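You operate a simulated robot arm through the tools that you are given. There is no shell and no other tool. Be economical: measure what you need, move in short steps, check, and stop when the job is done.

Carry out the task below with a simulated robot arm. There is one attempt and no reset: what you move stays moved.

TASK
Put the narrow steel pot on the white plate.
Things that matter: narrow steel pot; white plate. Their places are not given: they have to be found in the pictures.

It is judged by the outcome, as a careful person would: the job done as asked, and still so three seconds after it is handed in. It fails if anything else is knocked over, pushed out of place, dropped, spilled or broken.

THE ROBOT
A 7-joint arm with a two-finger parallel gripper, fixed in place. Base frame: the origin is at the foot of the arm, x ahead of it, y to its left, z up; the work surface is at about z = 730. Lengths are in mm, angles in degrees, forces in N, time in s.
With the tool pointing down near the work surface it reaches from about 280 to 680 mm from the base axis. Its first joint turns from -66.0 to 66.0 degrees. Payload 1.57 kg.
Tool frame: the origin (TCP) lies between the finger pads and is the grasp point; the fingertips stand 30 mm ahead of it; z points along the fingers, y is the line along which they close. The gripper opens to 110 mm. The fingers are 24 mm wide and 12 mm thick; the gripper's body (48 by 112 mm) begins 78 mm behind the TCP.
Orientation is that of the tool frame in the base frame, as a unit quaternion [w, x, y, z]. With the fingers straight down and closing along the base's y, the tool's x points along the base's -x, its y along +y and its z along -z.

THE INTERFACE
- The arm moves only by the tool arm_command. Its argument "plan" is one flat list of numbers, 7 for each row, row after row: the shift along the base's x, y, z in mm, then the turn, a rotation vector about the base's x, y, z in degrees, then the gripper command, from -1 (fully open) to 1 (shut), values between in proportion. In form: [tx, ty, tz, ax, ay, az, grip, tx, ty, tz, ax, ay, az, grip, ...]. A call has 1 to 12 rows; each row is the pose to reach, as a shift and turn from the pose commanded when the call began. A row lasts 0.2 s, in which the tool goes at most 50 mm and 8.6 degrees; a call with a longer step from one row to the next is refused whole, and so is a gripper value outside its range. A pose out of reach is approached as far as the arm can. The call stops where the force on the tool passes 40 N (or 10 N more than at its start, if that is more) or the arm is blocked; 0.2 s more then pass. The fingers move at their own pace (about 108 mm/s each) and stop on an object; they squeeze with about 40 N. The grip force told is the motor's: it shows also when the fingers shut on nothing. Time passes only in rows, and 0.2 s behind the last, so rows that repeat a pose let the fingers close. It gives the time, the measured TCP pose, the force on the tool (base axes), the opening and the grip force at its end, in the units of the frame above (readings bear some noise), and new pictures: "show" is both (left out), scene, wrist or none.
- Cameras (640 x 400 px; columns grow to the right, rows downward): "scene" is fixed at [157.5, -400.6, 1380.8]; the picture's right is [0.78, -0.62, 0.00], its down [-0.49, -0.61, -0.63] and it looks along [0.39, 0.49, -0.78] (base axes); focal length 337 px, centre (320, 200). "wrist" rides on the gripper at [-36, 0, -80] in the tool frame; the picture's right is [0.00, -1.00, 0.00], its down [0.97, 0.00, -0.24] and it looks along [0.24, 0.00, 0.97] (tool axes); focal length 218 px, centre (320, 200).
- pixel_to_xyz(camera, pixels): for up to 12 pixels [column, row] of the newest picture of that camera ("zoom" is the newest enlarged one), the place [x, y, z] in the base frame of the surface seen there, good to about 2 mm. No time passes.
- zoom(camera, box): a new picture of the part [left, top, right, bottom] of that camera's present view, enlarged. No time passes.
- sign_off(): hands the job in; it is judged then, once.

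Work in short steps. Measure before you move; look again where a grasp or a placing could have gone wrong, and mend it. You have 60 turns and 100 pictures in all, the two below and enlarged ones among them. Open the gripper and draw the arm clear of the work before you hand the job in, unless the task says otherwise; then end with one line.

The tools are called as a command line: name --argument value ..., lists and objects as JSON in quotes. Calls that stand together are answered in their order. arm_command: Moves the arm, as the interface text tells. Its arguments: {"type":"object","properties":{"plan":{"type":"array","items":{"type":"number"}},"show":{"type":"string","enum":["both","scene","wrist","none"]}},"required":["plan"]} The other tools are called the same way: pixel_to_xyz (camera, pixels) gives the place of the surface under pixels of a picture; zoom (camera, box) takes an enlarged picture of a part of a camera's view; sign_off () hands the job in.

At the start:

```text
time: 0.0
tcp_pos: [350.7, -142.9, 1026.6]
tool_rot: [0.0, 0.0, 1.0, -0.001]
wrist_force: [0.0, 0.1, -0.3]
gripper_width: 109.9
gripper_force: 0.1
```

scene: 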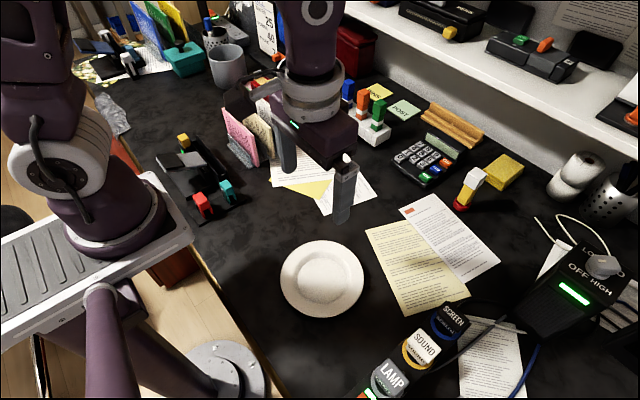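
wrist: 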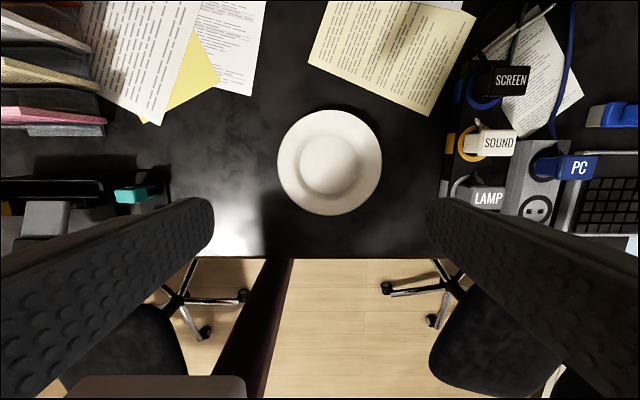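

The plate is at about (322,278). Pot candidates are near (610,195) and (215,40), so I enlarge both.

zoom --camera "scene" --box '[520, 120, 640, 300]'

zoom --camera "scene" --box '[80, 0, 280, 125]'

pixel_to_xyz --camera "scene" --pixels '[[322, 278], [282, 278], [362, 278], [610, 195], [228, 55], [214, 40], [572, 185], [345, 165], [590, 160]]'

```text
2.22 times, centred on (580, 210) of scene
```

zoom: 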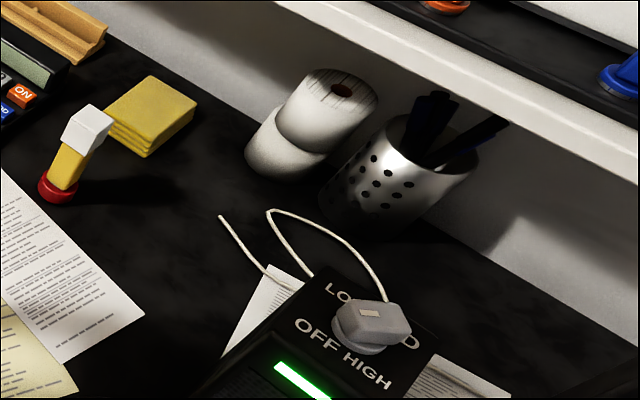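

```text
3.20 times, centred on (180, 62) of scene
```

zoom: 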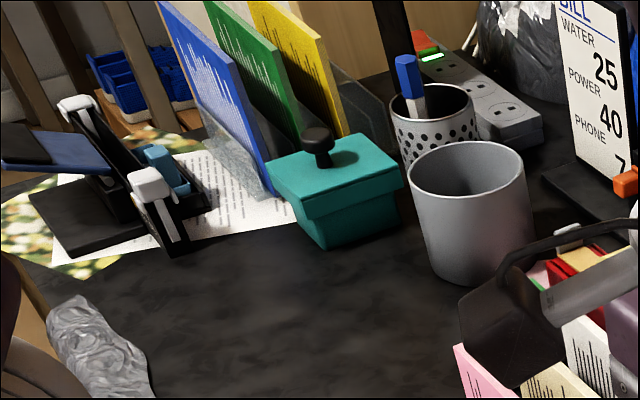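

```text
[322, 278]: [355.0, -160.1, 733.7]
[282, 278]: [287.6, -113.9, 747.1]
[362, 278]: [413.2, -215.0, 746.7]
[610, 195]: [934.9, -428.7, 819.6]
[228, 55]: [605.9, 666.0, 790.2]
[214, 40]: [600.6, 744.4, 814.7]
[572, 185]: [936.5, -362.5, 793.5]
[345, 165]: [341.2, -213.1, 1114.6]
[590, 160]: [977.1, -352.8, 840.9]
```

The pots found so far are out of reach, and the arm hides part of the desk. I enlarge the middle and turn the arm to look left.

arm_command --plan '[0, 45, 0, 0, 0, 0, -1, 0, 90, 0, 0, 0, 0, -1, 0, 135, 0, 0, 0, 0, -1, 0, 180, 0, 0, 0, 0, -1, 0, 225, 0, 0, 0, 0, -1, 0, 270, 0, 0, 0, 0, -1]'

```text
time: 1.4
tcp_pos: [348.2, 124.9, 1028.2]
tool_rot: [0.001, 0.0, 1.0, 0.001]
wrist_force: [0.3, 0.0, -0.1]
gripper_width: 110.2
gripper_force: 0.0
```

scene: 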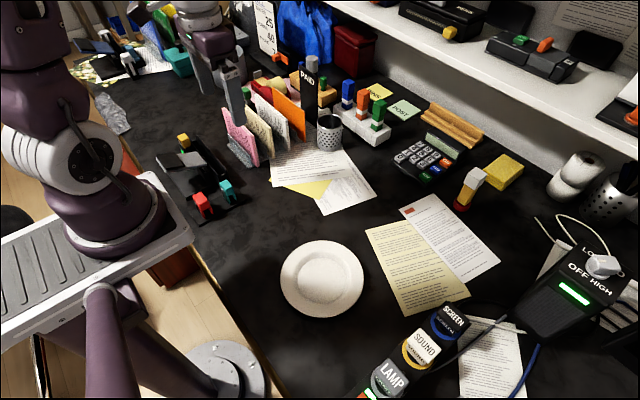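
wrist: 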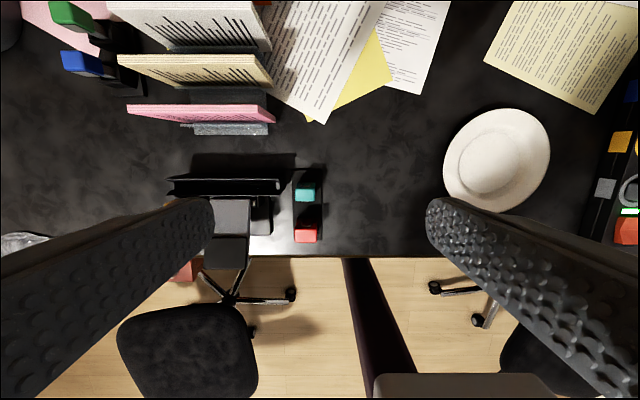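

A narrow steel pot now shows at (329,132), near the letter rack. I enlarge and measure it.

zoom --camera "scene" --box '[210, 50, 400, 170]'

pixel_to_xyz --camera "scene" --pixels '[[318, 123], [330, 130], [341, 124], [330, 146], [329, 151], [322, 117], [340, 118], [300, 130], [290, 100], [345, 112], [365, 120], [310, 70]]'

```text
3.33 times, centred on (305, 110) of scene
```

zoom: 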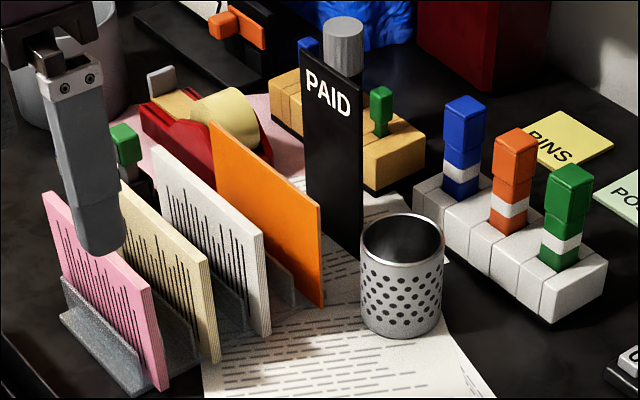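

```text
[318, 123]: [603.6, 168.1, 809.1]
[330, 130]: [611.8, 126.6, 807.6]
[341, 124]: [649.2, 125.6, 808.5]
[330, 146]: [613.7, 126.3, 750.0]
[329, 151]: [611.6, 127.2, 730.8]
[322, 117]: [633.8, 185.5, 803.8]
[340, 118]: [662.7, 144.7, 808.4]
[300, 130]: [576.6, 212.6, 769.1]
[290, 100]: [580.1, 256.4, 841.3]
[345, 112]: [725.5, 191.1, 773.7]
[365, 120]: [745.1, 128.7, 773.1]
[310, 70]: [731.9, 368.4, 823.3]
```

The pot is about 64 mm wide, centred near (631,152), with its rim at z 810. I measure its neighbours while moving out for an overhead look.

pixel_to_xyz --camera "zoom" --pixels '[[320, 205], [320, 300], [215, 125], [345, 20], [345, 60], [335, 110], [355, 240], [310, 210], [362, 95], [415, 205], [545, 318], [575, 170]]'

arm_command --plan '[40, 0, 0, 0, 0, 0, -1, 80, 0, 0, 0, 0, 0, -1, 120, 5, 0, 0, 0, 0, -1, 160, 10, 0, 0, 0, 0, -1, 200, 20, 0, 0, 0, 0, -1, 230, 25, 0, 0, 0, 0, -1, 230, 25, 0, 0, 0, 0, -1]'

```text
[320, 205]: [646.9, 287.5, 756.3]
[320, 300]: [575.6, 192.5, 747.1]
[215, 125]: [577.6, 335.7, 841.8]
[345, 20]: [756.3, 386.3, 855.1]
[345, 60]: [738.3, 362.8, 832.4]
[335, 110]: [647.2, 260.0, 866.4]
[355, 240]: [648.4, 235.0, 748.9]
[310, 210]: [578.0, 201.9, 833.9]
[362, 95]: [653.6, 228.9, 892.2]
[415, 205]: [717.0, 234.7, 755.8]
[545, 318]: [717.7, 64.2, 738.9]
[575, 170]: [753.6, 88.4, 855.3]
```

```text
time: 3.0
tcp_pos: [578.9, 149.6, 1026.1]
tool_rot: [-0.001, 0.0, 1.0, 0.0]
wrist_force: [-0.9, -0.4, -0.1]
gripper_width: 110.0
gripper_force: 0.0
```

scene: 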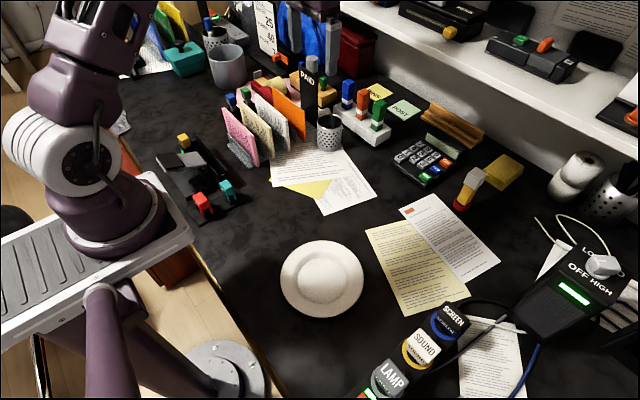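
wrist: 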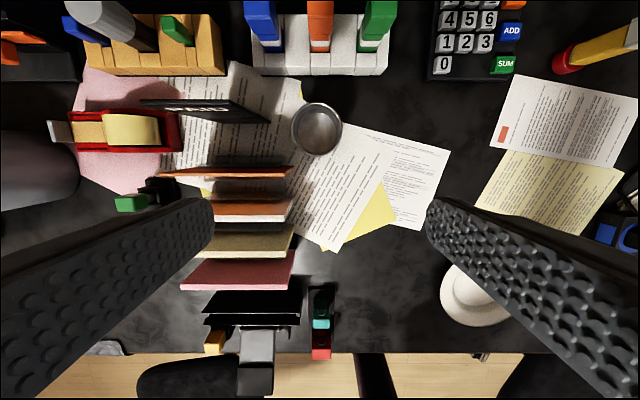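

The pot at (317,128) is empty, and the gap on either side along y is free. I measure its rim in the wrist view.

pixel_to_xyz --camera "wrist" --pixels '[[293, 127], [341, 127], [317, 104], [318, 154], [317, 128], [292, 170], [268, 121], [292, 115]]'

zoom --camera "wrist" --box '[240, 80, 400, 180]'

```text
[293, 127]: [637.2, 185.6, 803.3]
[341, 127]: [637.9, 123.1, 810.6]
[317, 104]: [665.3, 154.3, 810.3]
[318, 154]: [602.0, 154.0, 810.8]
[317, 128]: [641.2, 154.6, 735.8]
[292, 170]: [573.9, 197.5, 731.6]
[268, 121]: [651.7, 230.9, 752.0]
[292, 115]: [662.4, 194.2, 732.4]
```

```text
4.00 times, centred on (320, 130) of wrist
```

zoom: 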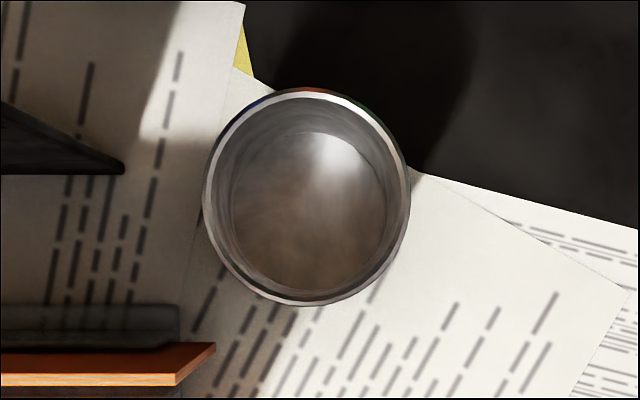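

The pot's centre is (633.5,154). I part-close the fingers to 88 mm, move over it and come down to z≈880 to check.

arm_command --plan '[27, 2, 0, 0, 0, 0, -0.6, 53, 3, 0, 0, 0, 0, -0.6, 53, 3, -45, 0, 0, 0, -0.6, 53, 3, -90, 0, 0, 0, -0.6, 53, 3, -130, 0, 0, 0, -0.6, 53, 3, -130, 0, 0, 0, -0.6]'

```text
time: 4.4
tcp_pos: [634.2, 155.7, 895.7]
tool_rot: [0.0, 0.0, 1.0, 0.0]
wrist_force: [0.0, 0.0, -0.1]
gripper_width: 88.1
gripper_force: 0.0
```

scene: 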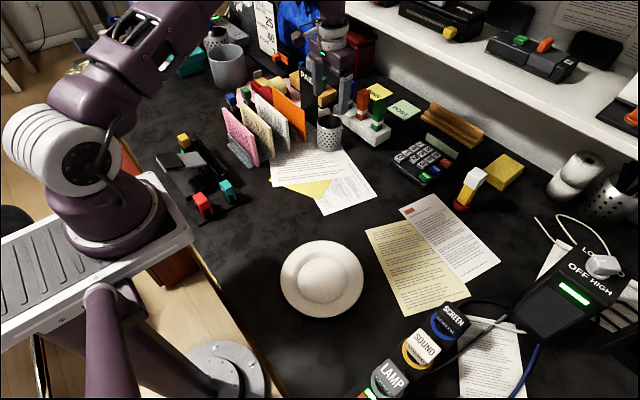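
wrist: 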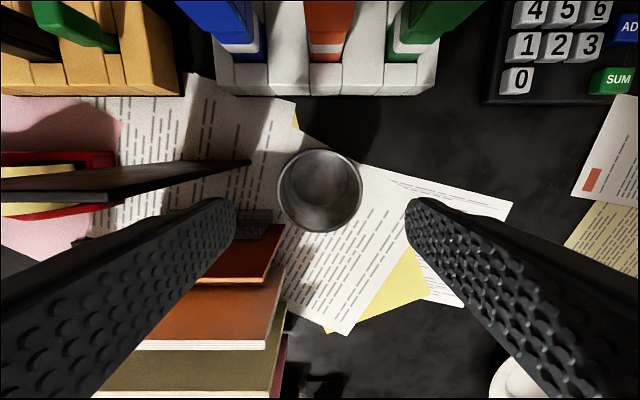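

The fingers are clear of the PAID stand and the orange card. I go straight down to z≈787 and check.

arm_command --plan '[0, -1, -30, 0, 0, 0, -0.6, 0, -1, -60, 0, 0, 0, -0.6, 0, -1, -90, 0, 0, 0, -0.6, 0, -1, -109, 0, 0, 0, -0.6, 0, -1, -109, 0, 0, 0, -0.6]'

```text
time: 5.6
tcp_pos: [632.5, 153.9, 787.2]
tool_rot: [0.001, 0.0, 1.0, 0.0]
wrist_force: [-0.9, -0.3, 0.3]
gripper_width: 87.6
gripper_force: 0.1
```

scene: 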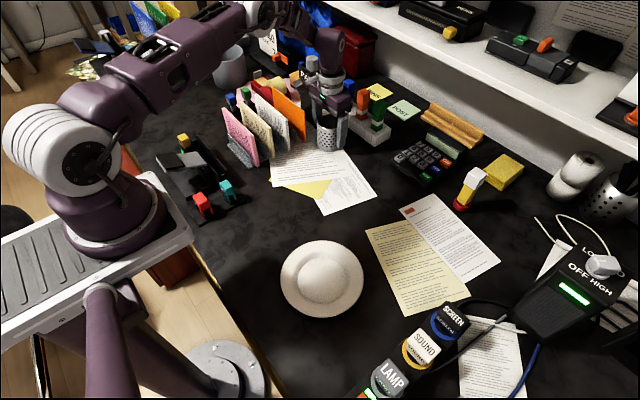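
wrist: 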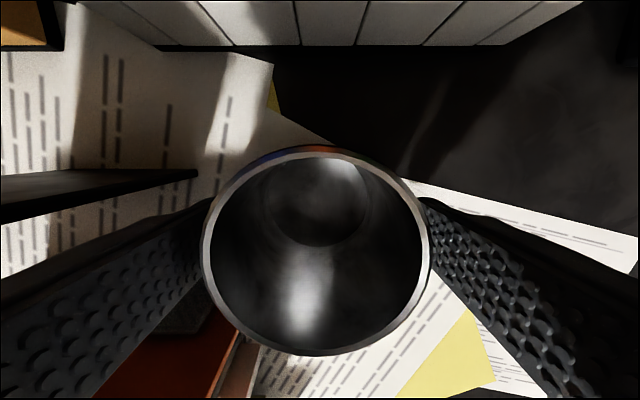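

The pot sits between the fingers, so I close on it.

arm_command --plan '[0, 0, 0, 0, 0, 0, 1, 0, 0, 0, 0, 0, 0, 1, 0, 0, 0, 0, 0, 0, 1, 0, 0, 0, 0, 0, 0, 1]' --show "wrist"

```text
time: 6.6
tcp_pos: [632.6, 155.2, 786.5]
tool_rot: [0.0, 0.0, 1.0, 0.0]
wrist_force: [0.0, 0.4, 0.4]
gripper_width: 67.5
gripper_force: 39.6
```

wrist: 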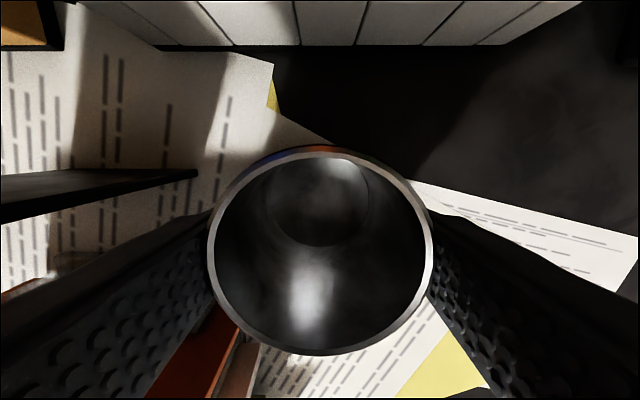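

The grip holds at 67.5 mm and 39.6 N. I lift straight up 150 mm.

arm_command --plan '[0, 0, 15, 0, 0, 0, 1, 0, 0, 45, 0, 0, 0, 1, 0, 0, 80, 0, 0, 0, 1, 0, 0, 115, 0, 0, 0, 1, 0, 0, 150, 0, 0, 0, 1, 0, 0, 150, 0, 0, 0, 1]'

pixel_to_xyz --camera "scene" --pixels '[[281, 280], [363, 280], [322, 241], [322, 317], [322, 275], [300, 278], [345, 278], [322, 290], [322, 262]]'

```text
time: 8.0
tcp_pos: [632.9, 153.9, 939.6]
tool_rot: [0.0, 0.0, 1.0, 0.0]
wrist_force: [-0.1, 0.0, -0.1]
gripper_width: 0.1
gripper_force: 21.5
```

scene: 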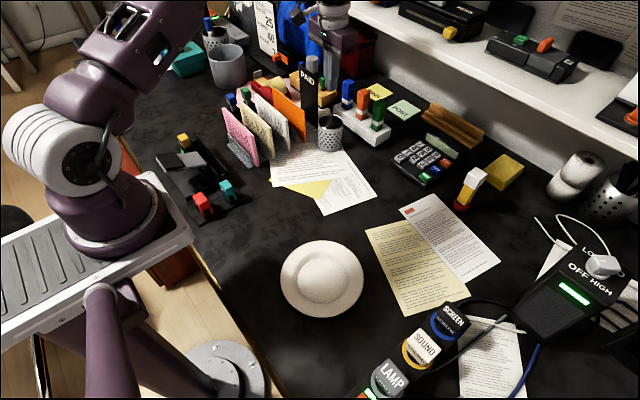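
wrist: 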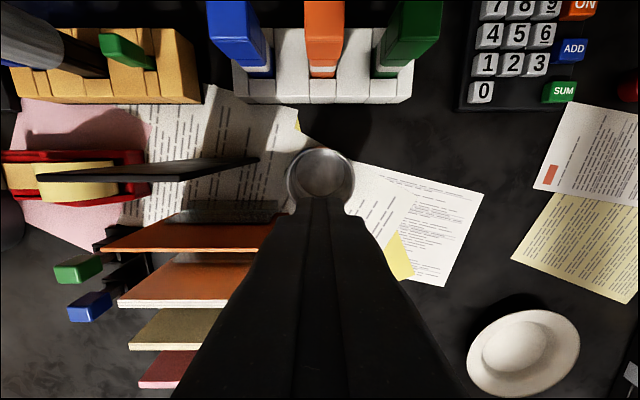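

```text
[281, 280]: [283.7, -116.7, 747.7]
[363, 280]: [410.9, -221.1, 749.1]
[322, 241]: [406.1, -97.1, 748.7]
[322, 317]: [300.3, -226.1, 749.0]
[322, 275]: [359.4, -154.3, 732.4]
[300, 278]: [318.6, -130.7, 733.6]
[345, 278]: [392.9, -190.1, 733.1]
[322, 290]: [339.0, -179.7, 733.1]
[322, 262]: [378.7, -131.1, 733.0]
```

The fingers shut on nothing, so the pot slipped out and stayed standing. I check its shape and place up close.

zoom --camera "scene" --box '[290, 95, 370, 165]'

pixel_to_xyz --camera "wrist" --pixels '[[288, 176], [353, 176], [320, 149], [300, 155], [342, 155], [320, 180]]'

```text
5.71 times, centred on (330, 130) of scene
```

zoom: 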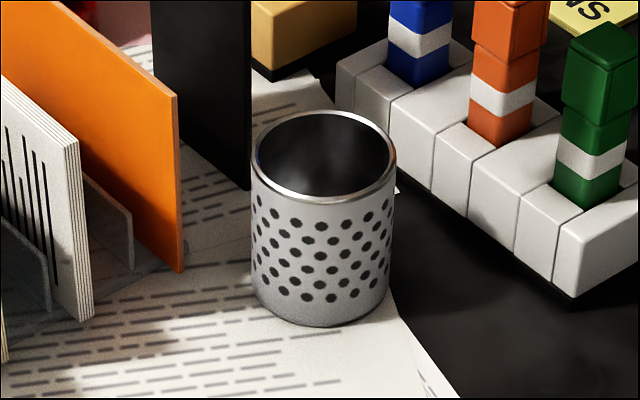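

```text
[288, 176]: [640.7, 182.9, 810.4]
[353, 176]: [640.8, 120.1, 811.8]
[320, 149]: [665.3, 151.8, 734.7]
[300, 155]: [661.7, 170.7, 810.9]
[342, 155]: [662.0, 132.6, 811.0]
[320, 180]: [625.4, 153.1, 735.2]
```

The pot is upright and undamaged, now centred near (636,152). I re-open and go down again, better centred and about 12 mm deeper.

arm_command --plan '[3, -2, 0, 0, 0, 0, -0.6, 3, -2, 0, 0, 0, 0, -0.6, 3, -2, 0, 0, 0, 0, -0.6, 3, -2, -45, 0, 0, 0, -0.6, 3, -2, -80, 0, 0, 0, -0.6, 3, -2, -110, 0, 0, 0, -0.6, 3, -2, -140, 0, 0, 0, -0.6, 3, -2, -162, 0, 0, 0, -0.6, 3, -2, -162, 0, 0, 0, -0.6]' --show "wrist"

```text
time: 10.0
tcp_pos: [635.7, 150.7, 775.1]
tool_rot: [0.001, 0.0, 1.0, 0.0]
wrist_force: [-0.4, 0.2, -0.2]
gripper_width: 88.1
gripper_force: 0.1
```

wrist: 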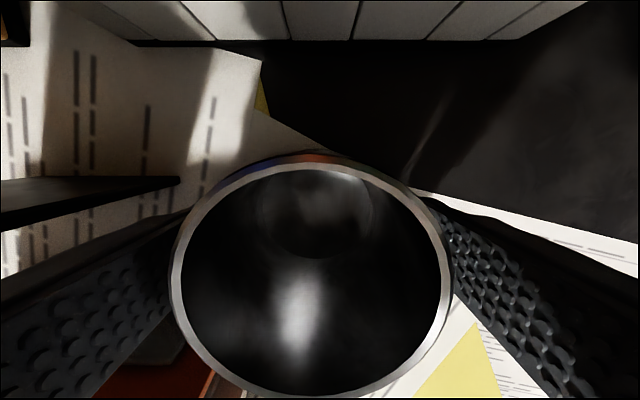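

I measure the rim here to check the centring before I close.

pixel_to_xyz --camera "wrist" --pixels '[[178, 280], [446, 280], [312, 166], [312, 393], [210, 200], [415, 200]]'

arm_command --plan '[0, 0, 0, 0, 0, 0, 1, 0, 0, 0, 0, 0, 0, 1, 0, 0, 0, 0, 0, 0, 1, 0, 0, 0, 0, 0, 0, 1, 0, 0, 0, 0, 0, 0, 1, 0, 0, 0, 0, 0, 0, 1]' --show "wrist"

```text
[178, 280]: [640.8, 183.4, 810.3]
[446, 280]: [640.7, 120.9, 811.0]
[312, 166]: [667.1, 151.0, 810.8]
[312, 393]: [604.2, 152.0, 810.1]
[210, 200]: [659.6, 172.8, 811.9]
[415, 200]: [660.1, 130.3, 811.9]
```

```text
time: 11.4
tcp_pos: [634.8, 150.0, 775.8]
tool_rot: [-0.001, 0.0, 1.0, 0.0]
wrist_force: [-0.7, 0.0, 0.0]
gripper_width: 67.5
gripper_force: 39.6
```

wrist: 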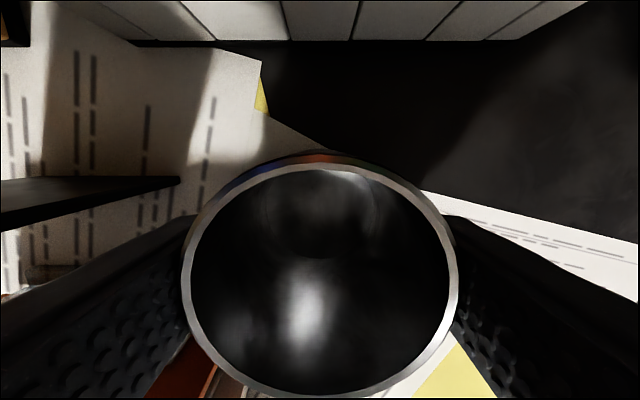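

The pot is centred to within 1 mm. I lift slowly, 3 mm per row, and watch the width and force.

arm_command --plan '[0, 0, 2, 0, 0, 0, 1, 0, 0, 4, 0, 0, 0, 1, 0, 0, 7, 0, 0, 0, 1, 0, 0, 10, 0, 0, 0, 1, 0, 0, 13, 0, 0, 0, 1, 0, 0, 16, 0, 0, 0, 1, 0, 0, 16, 0, 0, 0, 1]'

```text
time: 13.0
tcp_pos: [637.1, 151.1, 792.6]
tool_rot: [0.0, 0.0, 1.0, 0.0]
wrist_force: [-0.2, 0.0, -3.1]
gripper_width: 67.4
gripper_force: 39.9
```

scene: 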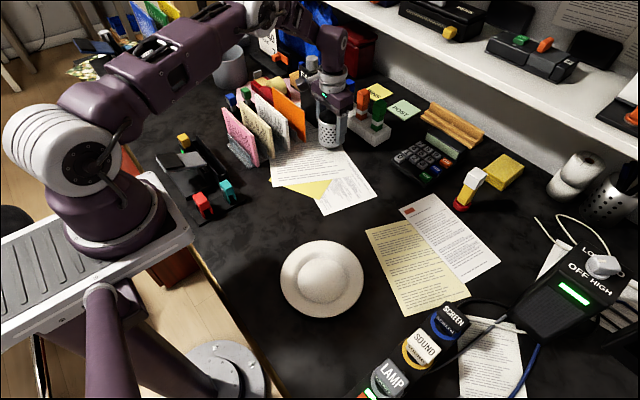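
wrist: 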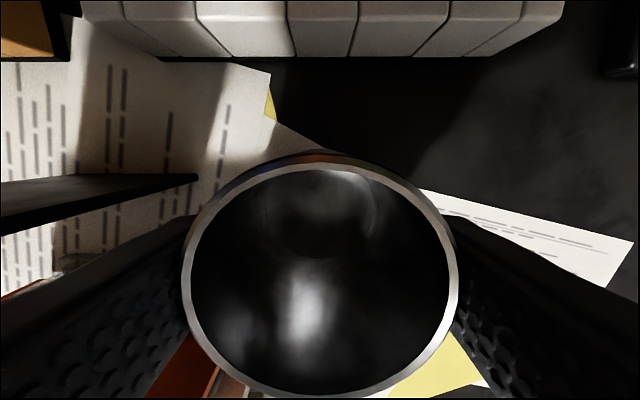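

The pot is lifted with a 3 N load and hasn't moved in the wrist view. I keep lifting with a gentle ramp.

arm_command --plan '[0, 0, 3, 0, 0, 0, 1, 0, 0, 7, 0, 0, 0, 1, 0, 0, 12, 0, 0, 0, 1, 0, 0, 18, 0, 0, 0, 1, 0, 0, 25, 0, 0, 0, 1, 0, 0, 33, 0, 0, 0, 1, 0, 0, 41, 0, 0, 0, 1, 0, 0, 49, 0, 0, 0, 1, 0, 0, 56, 0, 0, 0, 1, 0, 0, 62, 0, 0, 0, 1, 0, 0, 66, 0, 0, 0, 1, 0, 0, 68, 0, 0, 0, 1]' --show "wrist"

```text
time: 15.6
tcp_pos: [636.2, 151.1, 860.1]
tool_rot: [0.0, 0.0, 1.0, -0.001]
wrist_force: [0.2, 0.4, -1.9]
gripper_width: 67.8
gripper_force: 39.8
```

wrist: 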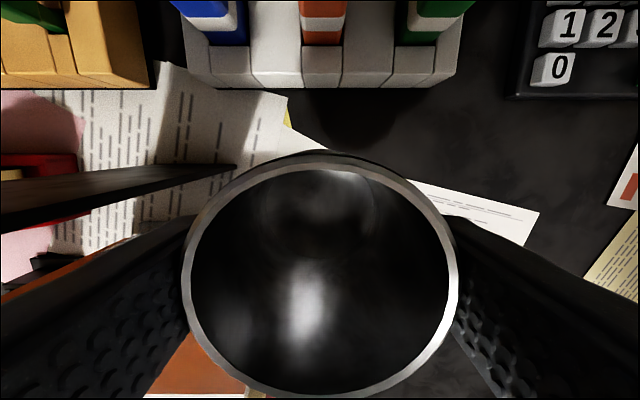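

The hold is steady. The plate's centre fits at about (353,-162), and I carry the pot there in two smooth halves.

arm_command --plan '[-2.7, -3, 0, 0, 0, 0, 1, -9.4, -10.4, 0, 0, 0, 0, 1, -20.1, -22.3, 0, 0, 0, 0, 1, -34.9, -38.6, 0, 0, 0, 0, 1, -51.6, -57.1, 0, 0, 0, 0, 1, -70.4, -77.9, 0, 0, 0, 0, 1, -89.2, -98.7, 0, 0, 0, 0, 1, -106, -117.2, 0, 0, 0, 0, 1, -120.8, -133.5, 0, 0, 0, 0, 1, -131.5, -145.4, 0, 0, 0, 0, 1, -138.2, -152.8, 0, 0, 0, 0, 1, -141.5, -156.5, 0, 0, 0, 0, 1]' --show "wrist"

```text
time: 18.2
tcp_pos: [496.8, -5.8, 860.9]
tool_rot: [0.0, 0.0, 1.0, 0.0]
wrist_force: [0.6, -0.5, -2.7]
gripper_width: 67.4
gripper_force: 39.7
```

wrist: 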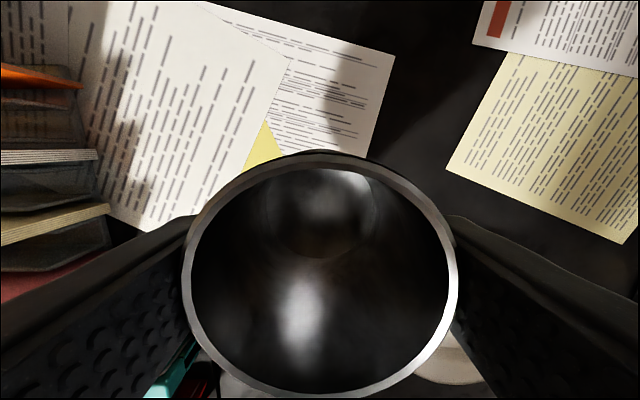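

The pot is still held firmly, so I carry it the second half.

arm_command --plan '[-2.7, -3, 0, 0, 0, 0, 1, -9.4, -10.4, 0, 0, 0, 0, 1, -20.1, -22.3, 0, 0, 0, 0, 1, -34.9, -38.6, 0, 0, 0, 0, 1, -51.6, -57.1, 0, 0, 0, 0, 1, -70.4, -77.9, 0, 0, 0, 0, 1, -89.2, -98.7, 0, 0, 0, 0, 1, -106, -117.2, 0, 0, 0, 0, 1, -120.8, -133.5, 0, 0, 0, 0, 1, -131.5, -145.4, 0, 0, 0, 0, 1, -138.2, -152.8, 0, 0, 0, 0, 1, -141.5, -156.5, 0, 0, 0, 0, 1]'

```text
time: 20.8
tcp_pos: [354.4, -161.8, 858.1]
tool_rot: [0.0, -0.001, 1.0, 0.0]
wrist_force: [-0.3, -0.4, -2.5]
gripper_width: 67.5
gripper_force: 40.0
```

scene: 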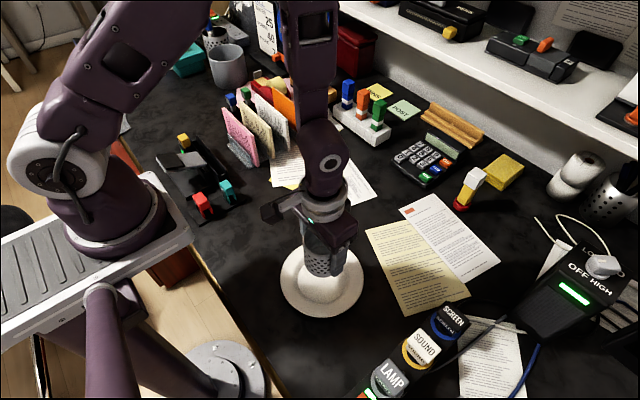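
wrist: 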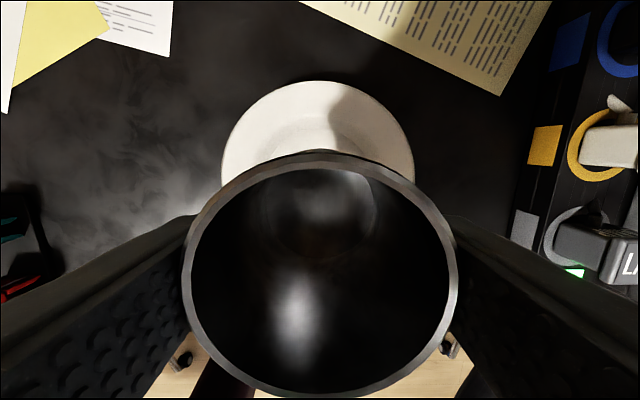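

The pot hangs over the plate. I check the plate's centre in the wrist view and lower 65 mm.

pixel_to_xyz --camera "wrist" --pixels '[[226, 150], [410, 150], [318, 84], [250, 110], [386, 110]]'

arm_command --plan '[0, 0, -4, 0, 0, 0, 1, 0, 0, -10, 0, 0, 0, 1, 0, 0, -18, 0, 0, 0, 1, 0, 0, -26, 0, 0, 0, 1, 0, 0, -34, 0, 0, 0, 1, 0, 0, -42, 0, 0, 0, 1, 0, 0, -50, 0, 0, 0, 1, 0, 0, -57, 0, 0, 0, 1, 0, 0, -62, 0, 0, 0, 1, 0, 0, -65, 0, 0, 0, 1]'

```text
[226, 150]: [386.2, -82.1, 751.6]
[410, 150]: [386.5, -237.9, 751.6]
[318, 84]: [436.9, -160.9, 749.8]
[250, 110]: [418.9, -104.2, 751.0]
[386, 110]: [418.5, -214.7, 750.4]
```

```text
time: 23.0
tcp_pos: [352.8, -161.9, 795.1]
tool_rot: [0.0, 0.0, 1.0, 0.0]
wrist_force: [-0.6, 2.5, 20.1]
gripper_width: 67.8
gripper_force: 40.5
```

scene: 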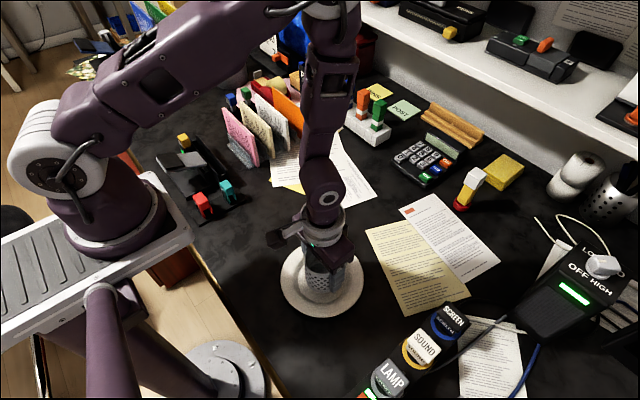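
wrist: 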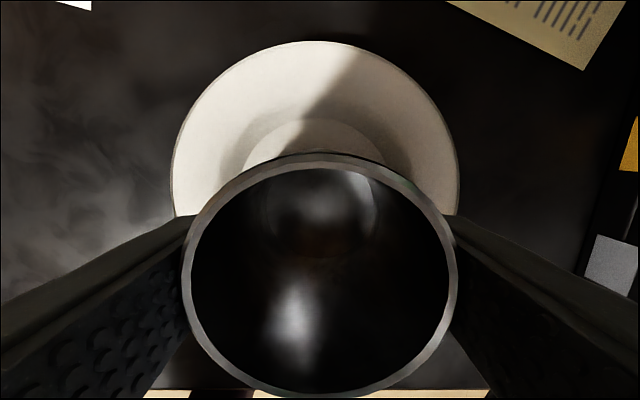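

There is 20 N of upward force already at z 795, sooner than expected. I look closely at what touches.

zoom --camera "scene" --box '[265, 215, 385, 330]'

pixel_to_xyz --camera "wrist" --pixels '[[320, 210], [178, 280], [452, 280], [318, 158], [318, 140], [318, 127], [318, 60], [320, 390], [230, 155]]'

```text
3.48 times, centred on (325, 272) of scene
```

zoom: 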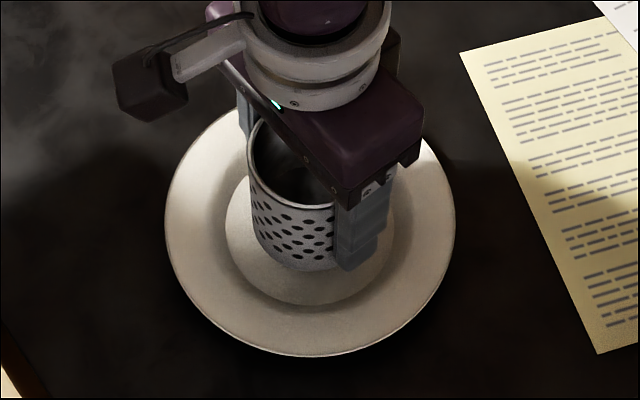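

```text
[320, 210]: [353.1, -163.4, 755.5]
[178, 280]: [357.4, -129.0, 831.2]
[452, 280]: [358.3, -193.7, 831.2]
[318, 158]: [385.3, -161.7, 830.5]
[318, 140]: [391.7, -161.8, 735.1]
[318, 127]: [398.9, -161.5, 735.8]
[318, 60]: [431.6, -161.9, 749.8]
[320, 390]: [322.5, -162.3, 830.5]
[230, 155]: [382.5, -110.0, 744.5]
```

The pot's bottom is at about z 751, level with the plate's rim. I ease up a little to see whether the force is a true rest.

arm_command --plan '[0, 0, 1, 0, 0, 0, 1, 0, 0, 1, 0, 0, 0, 1]' --show "none"

```text
time: 23.6
tcp_pos: [351.5, -163.0, 796.1]
tool_rot: [0.0, 0.0, 1.0, 0.0]
wrist_force: [0.8, 0.2, -3.5]
gripper_width: 67.7
gripper_force: 39.7
```

At +1 mm the pot hangs free again, so it really does rest at that height, centred on the plate. I lower 0.8 mm and open gently.

arm_command --plan '[0, 0, -0.5, 0, 0, 0, 1, 0, 0, -0.8, 0, 0, 0, 1, 0, 0, -0.8, 0, 0, 0, 0.1, 0, 0, -0.8, 0, 0, 0, -0.6, 0, 0, -0.8, 0, 0, 0, -0.6]'

```text
time: 24.8
tcp_pos: [352.4, -162.6, 795.3]
tool_rot: [-0.001, 0.0, 1.0, 0.0]
wrist_force: [-0.1, -0.1, -0.6]
gripper_width: 88.0
gripper_force: 0.1
```

scene: 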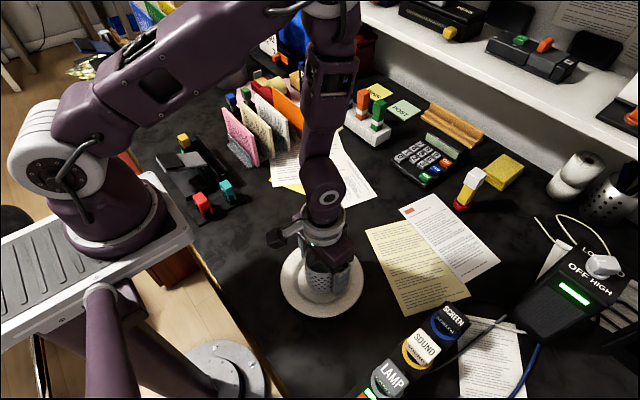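
wrist: 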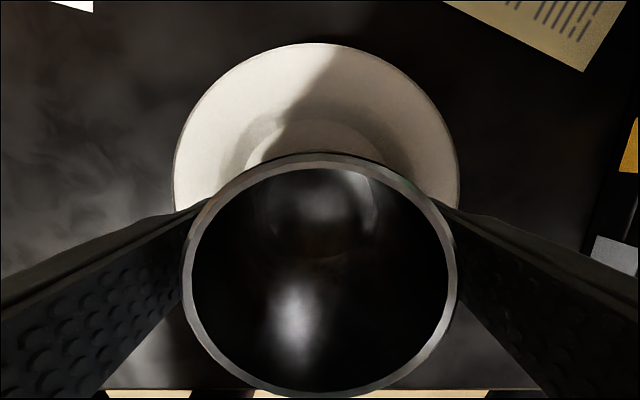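

The pot stands still after release. I draw straight up, then back to the left.

arm_command --plan '[0, 0, 10, 0, 0, 0, -0.6, 0, 0, 35, 0, 0, 0, -0.6, 0, 0, 70, 0, 0, 0, -0.6, 0, 0, 110, 0, 0, 0, -0.6, 0, 0, 155, 0, 0, 0, -1, 0, 0, 200, 0, 0, 0, -1, 0, 45, 220, 0, 0, 0, -1, 0, 90, 220, 0, 0, 0, -1, 0, 135, 220, 0, 0, 0, -1, 0, 180, 220, 0, 0, 0, -1, 0, 220, 220, 0, 0, 0, -1]'

```text
time: 27.2
tcp_pos: [353.7, 58.3, 1014.2]
tool_rot: [0.001, 0.0, 1.0, 0.0]
wrist_force: [0.0, 0.5, 0.4]
gripper_width: 110.1
gripper_force: 0.1
```

scene: 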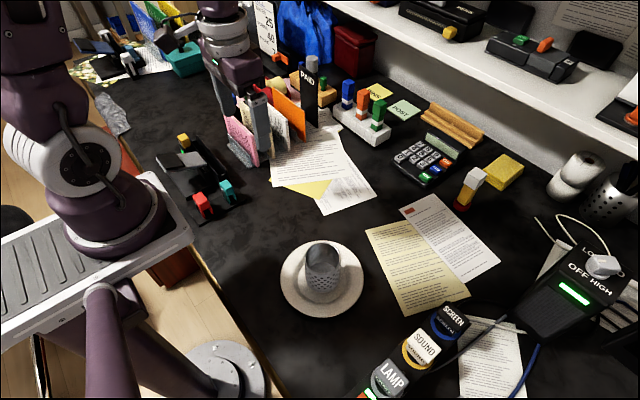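
wrist: 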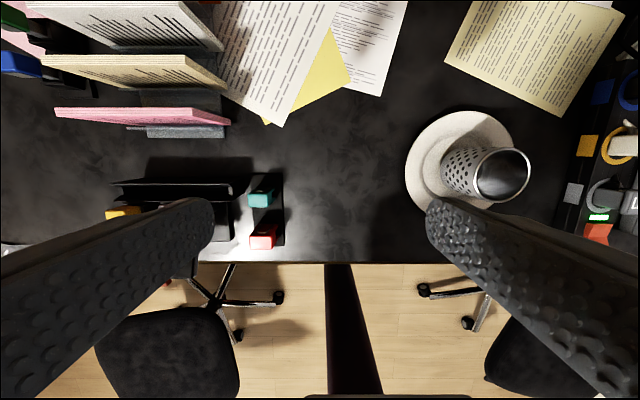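

The pot is on the plate. I enlarge and measure to confirm that it is upright and centred.

zoom --camera "scene" --box '[265, 215, 385, 330]'

pixel_to_xyz --camera "scene" --pixels '[[307, 255], [340, 258], [323, 269], [325, 242], [323, 300], [281, 280], [363, 280]]'

```text
3.48 times, centred on (325, 272) of scene
```

zoom: 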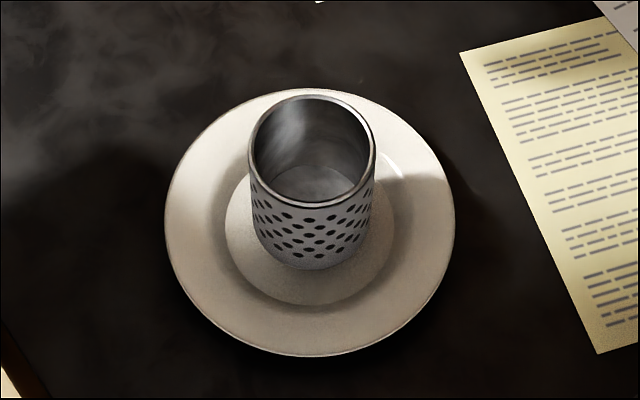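

```text
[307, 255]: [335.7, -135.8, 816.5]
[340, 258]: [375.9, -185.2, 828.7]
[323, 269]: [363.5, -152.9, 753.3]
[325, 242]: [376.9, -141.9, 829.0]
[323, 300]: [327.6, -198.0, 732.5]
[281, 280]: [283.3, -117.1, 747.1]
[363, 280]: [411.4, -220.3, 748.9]
```

The pot stands upright in the middle of the plate with a level rim (z≈829), the plate hasn't moved and the arm is clear. I hand it in.

sign_off

```text
The job is handed in.
```

The narrow steel pot is standing upright in the middle of the white plate. On the first lift it slipped from the gripper and stayed standing; the second lift held. Nothing else was disturbed.
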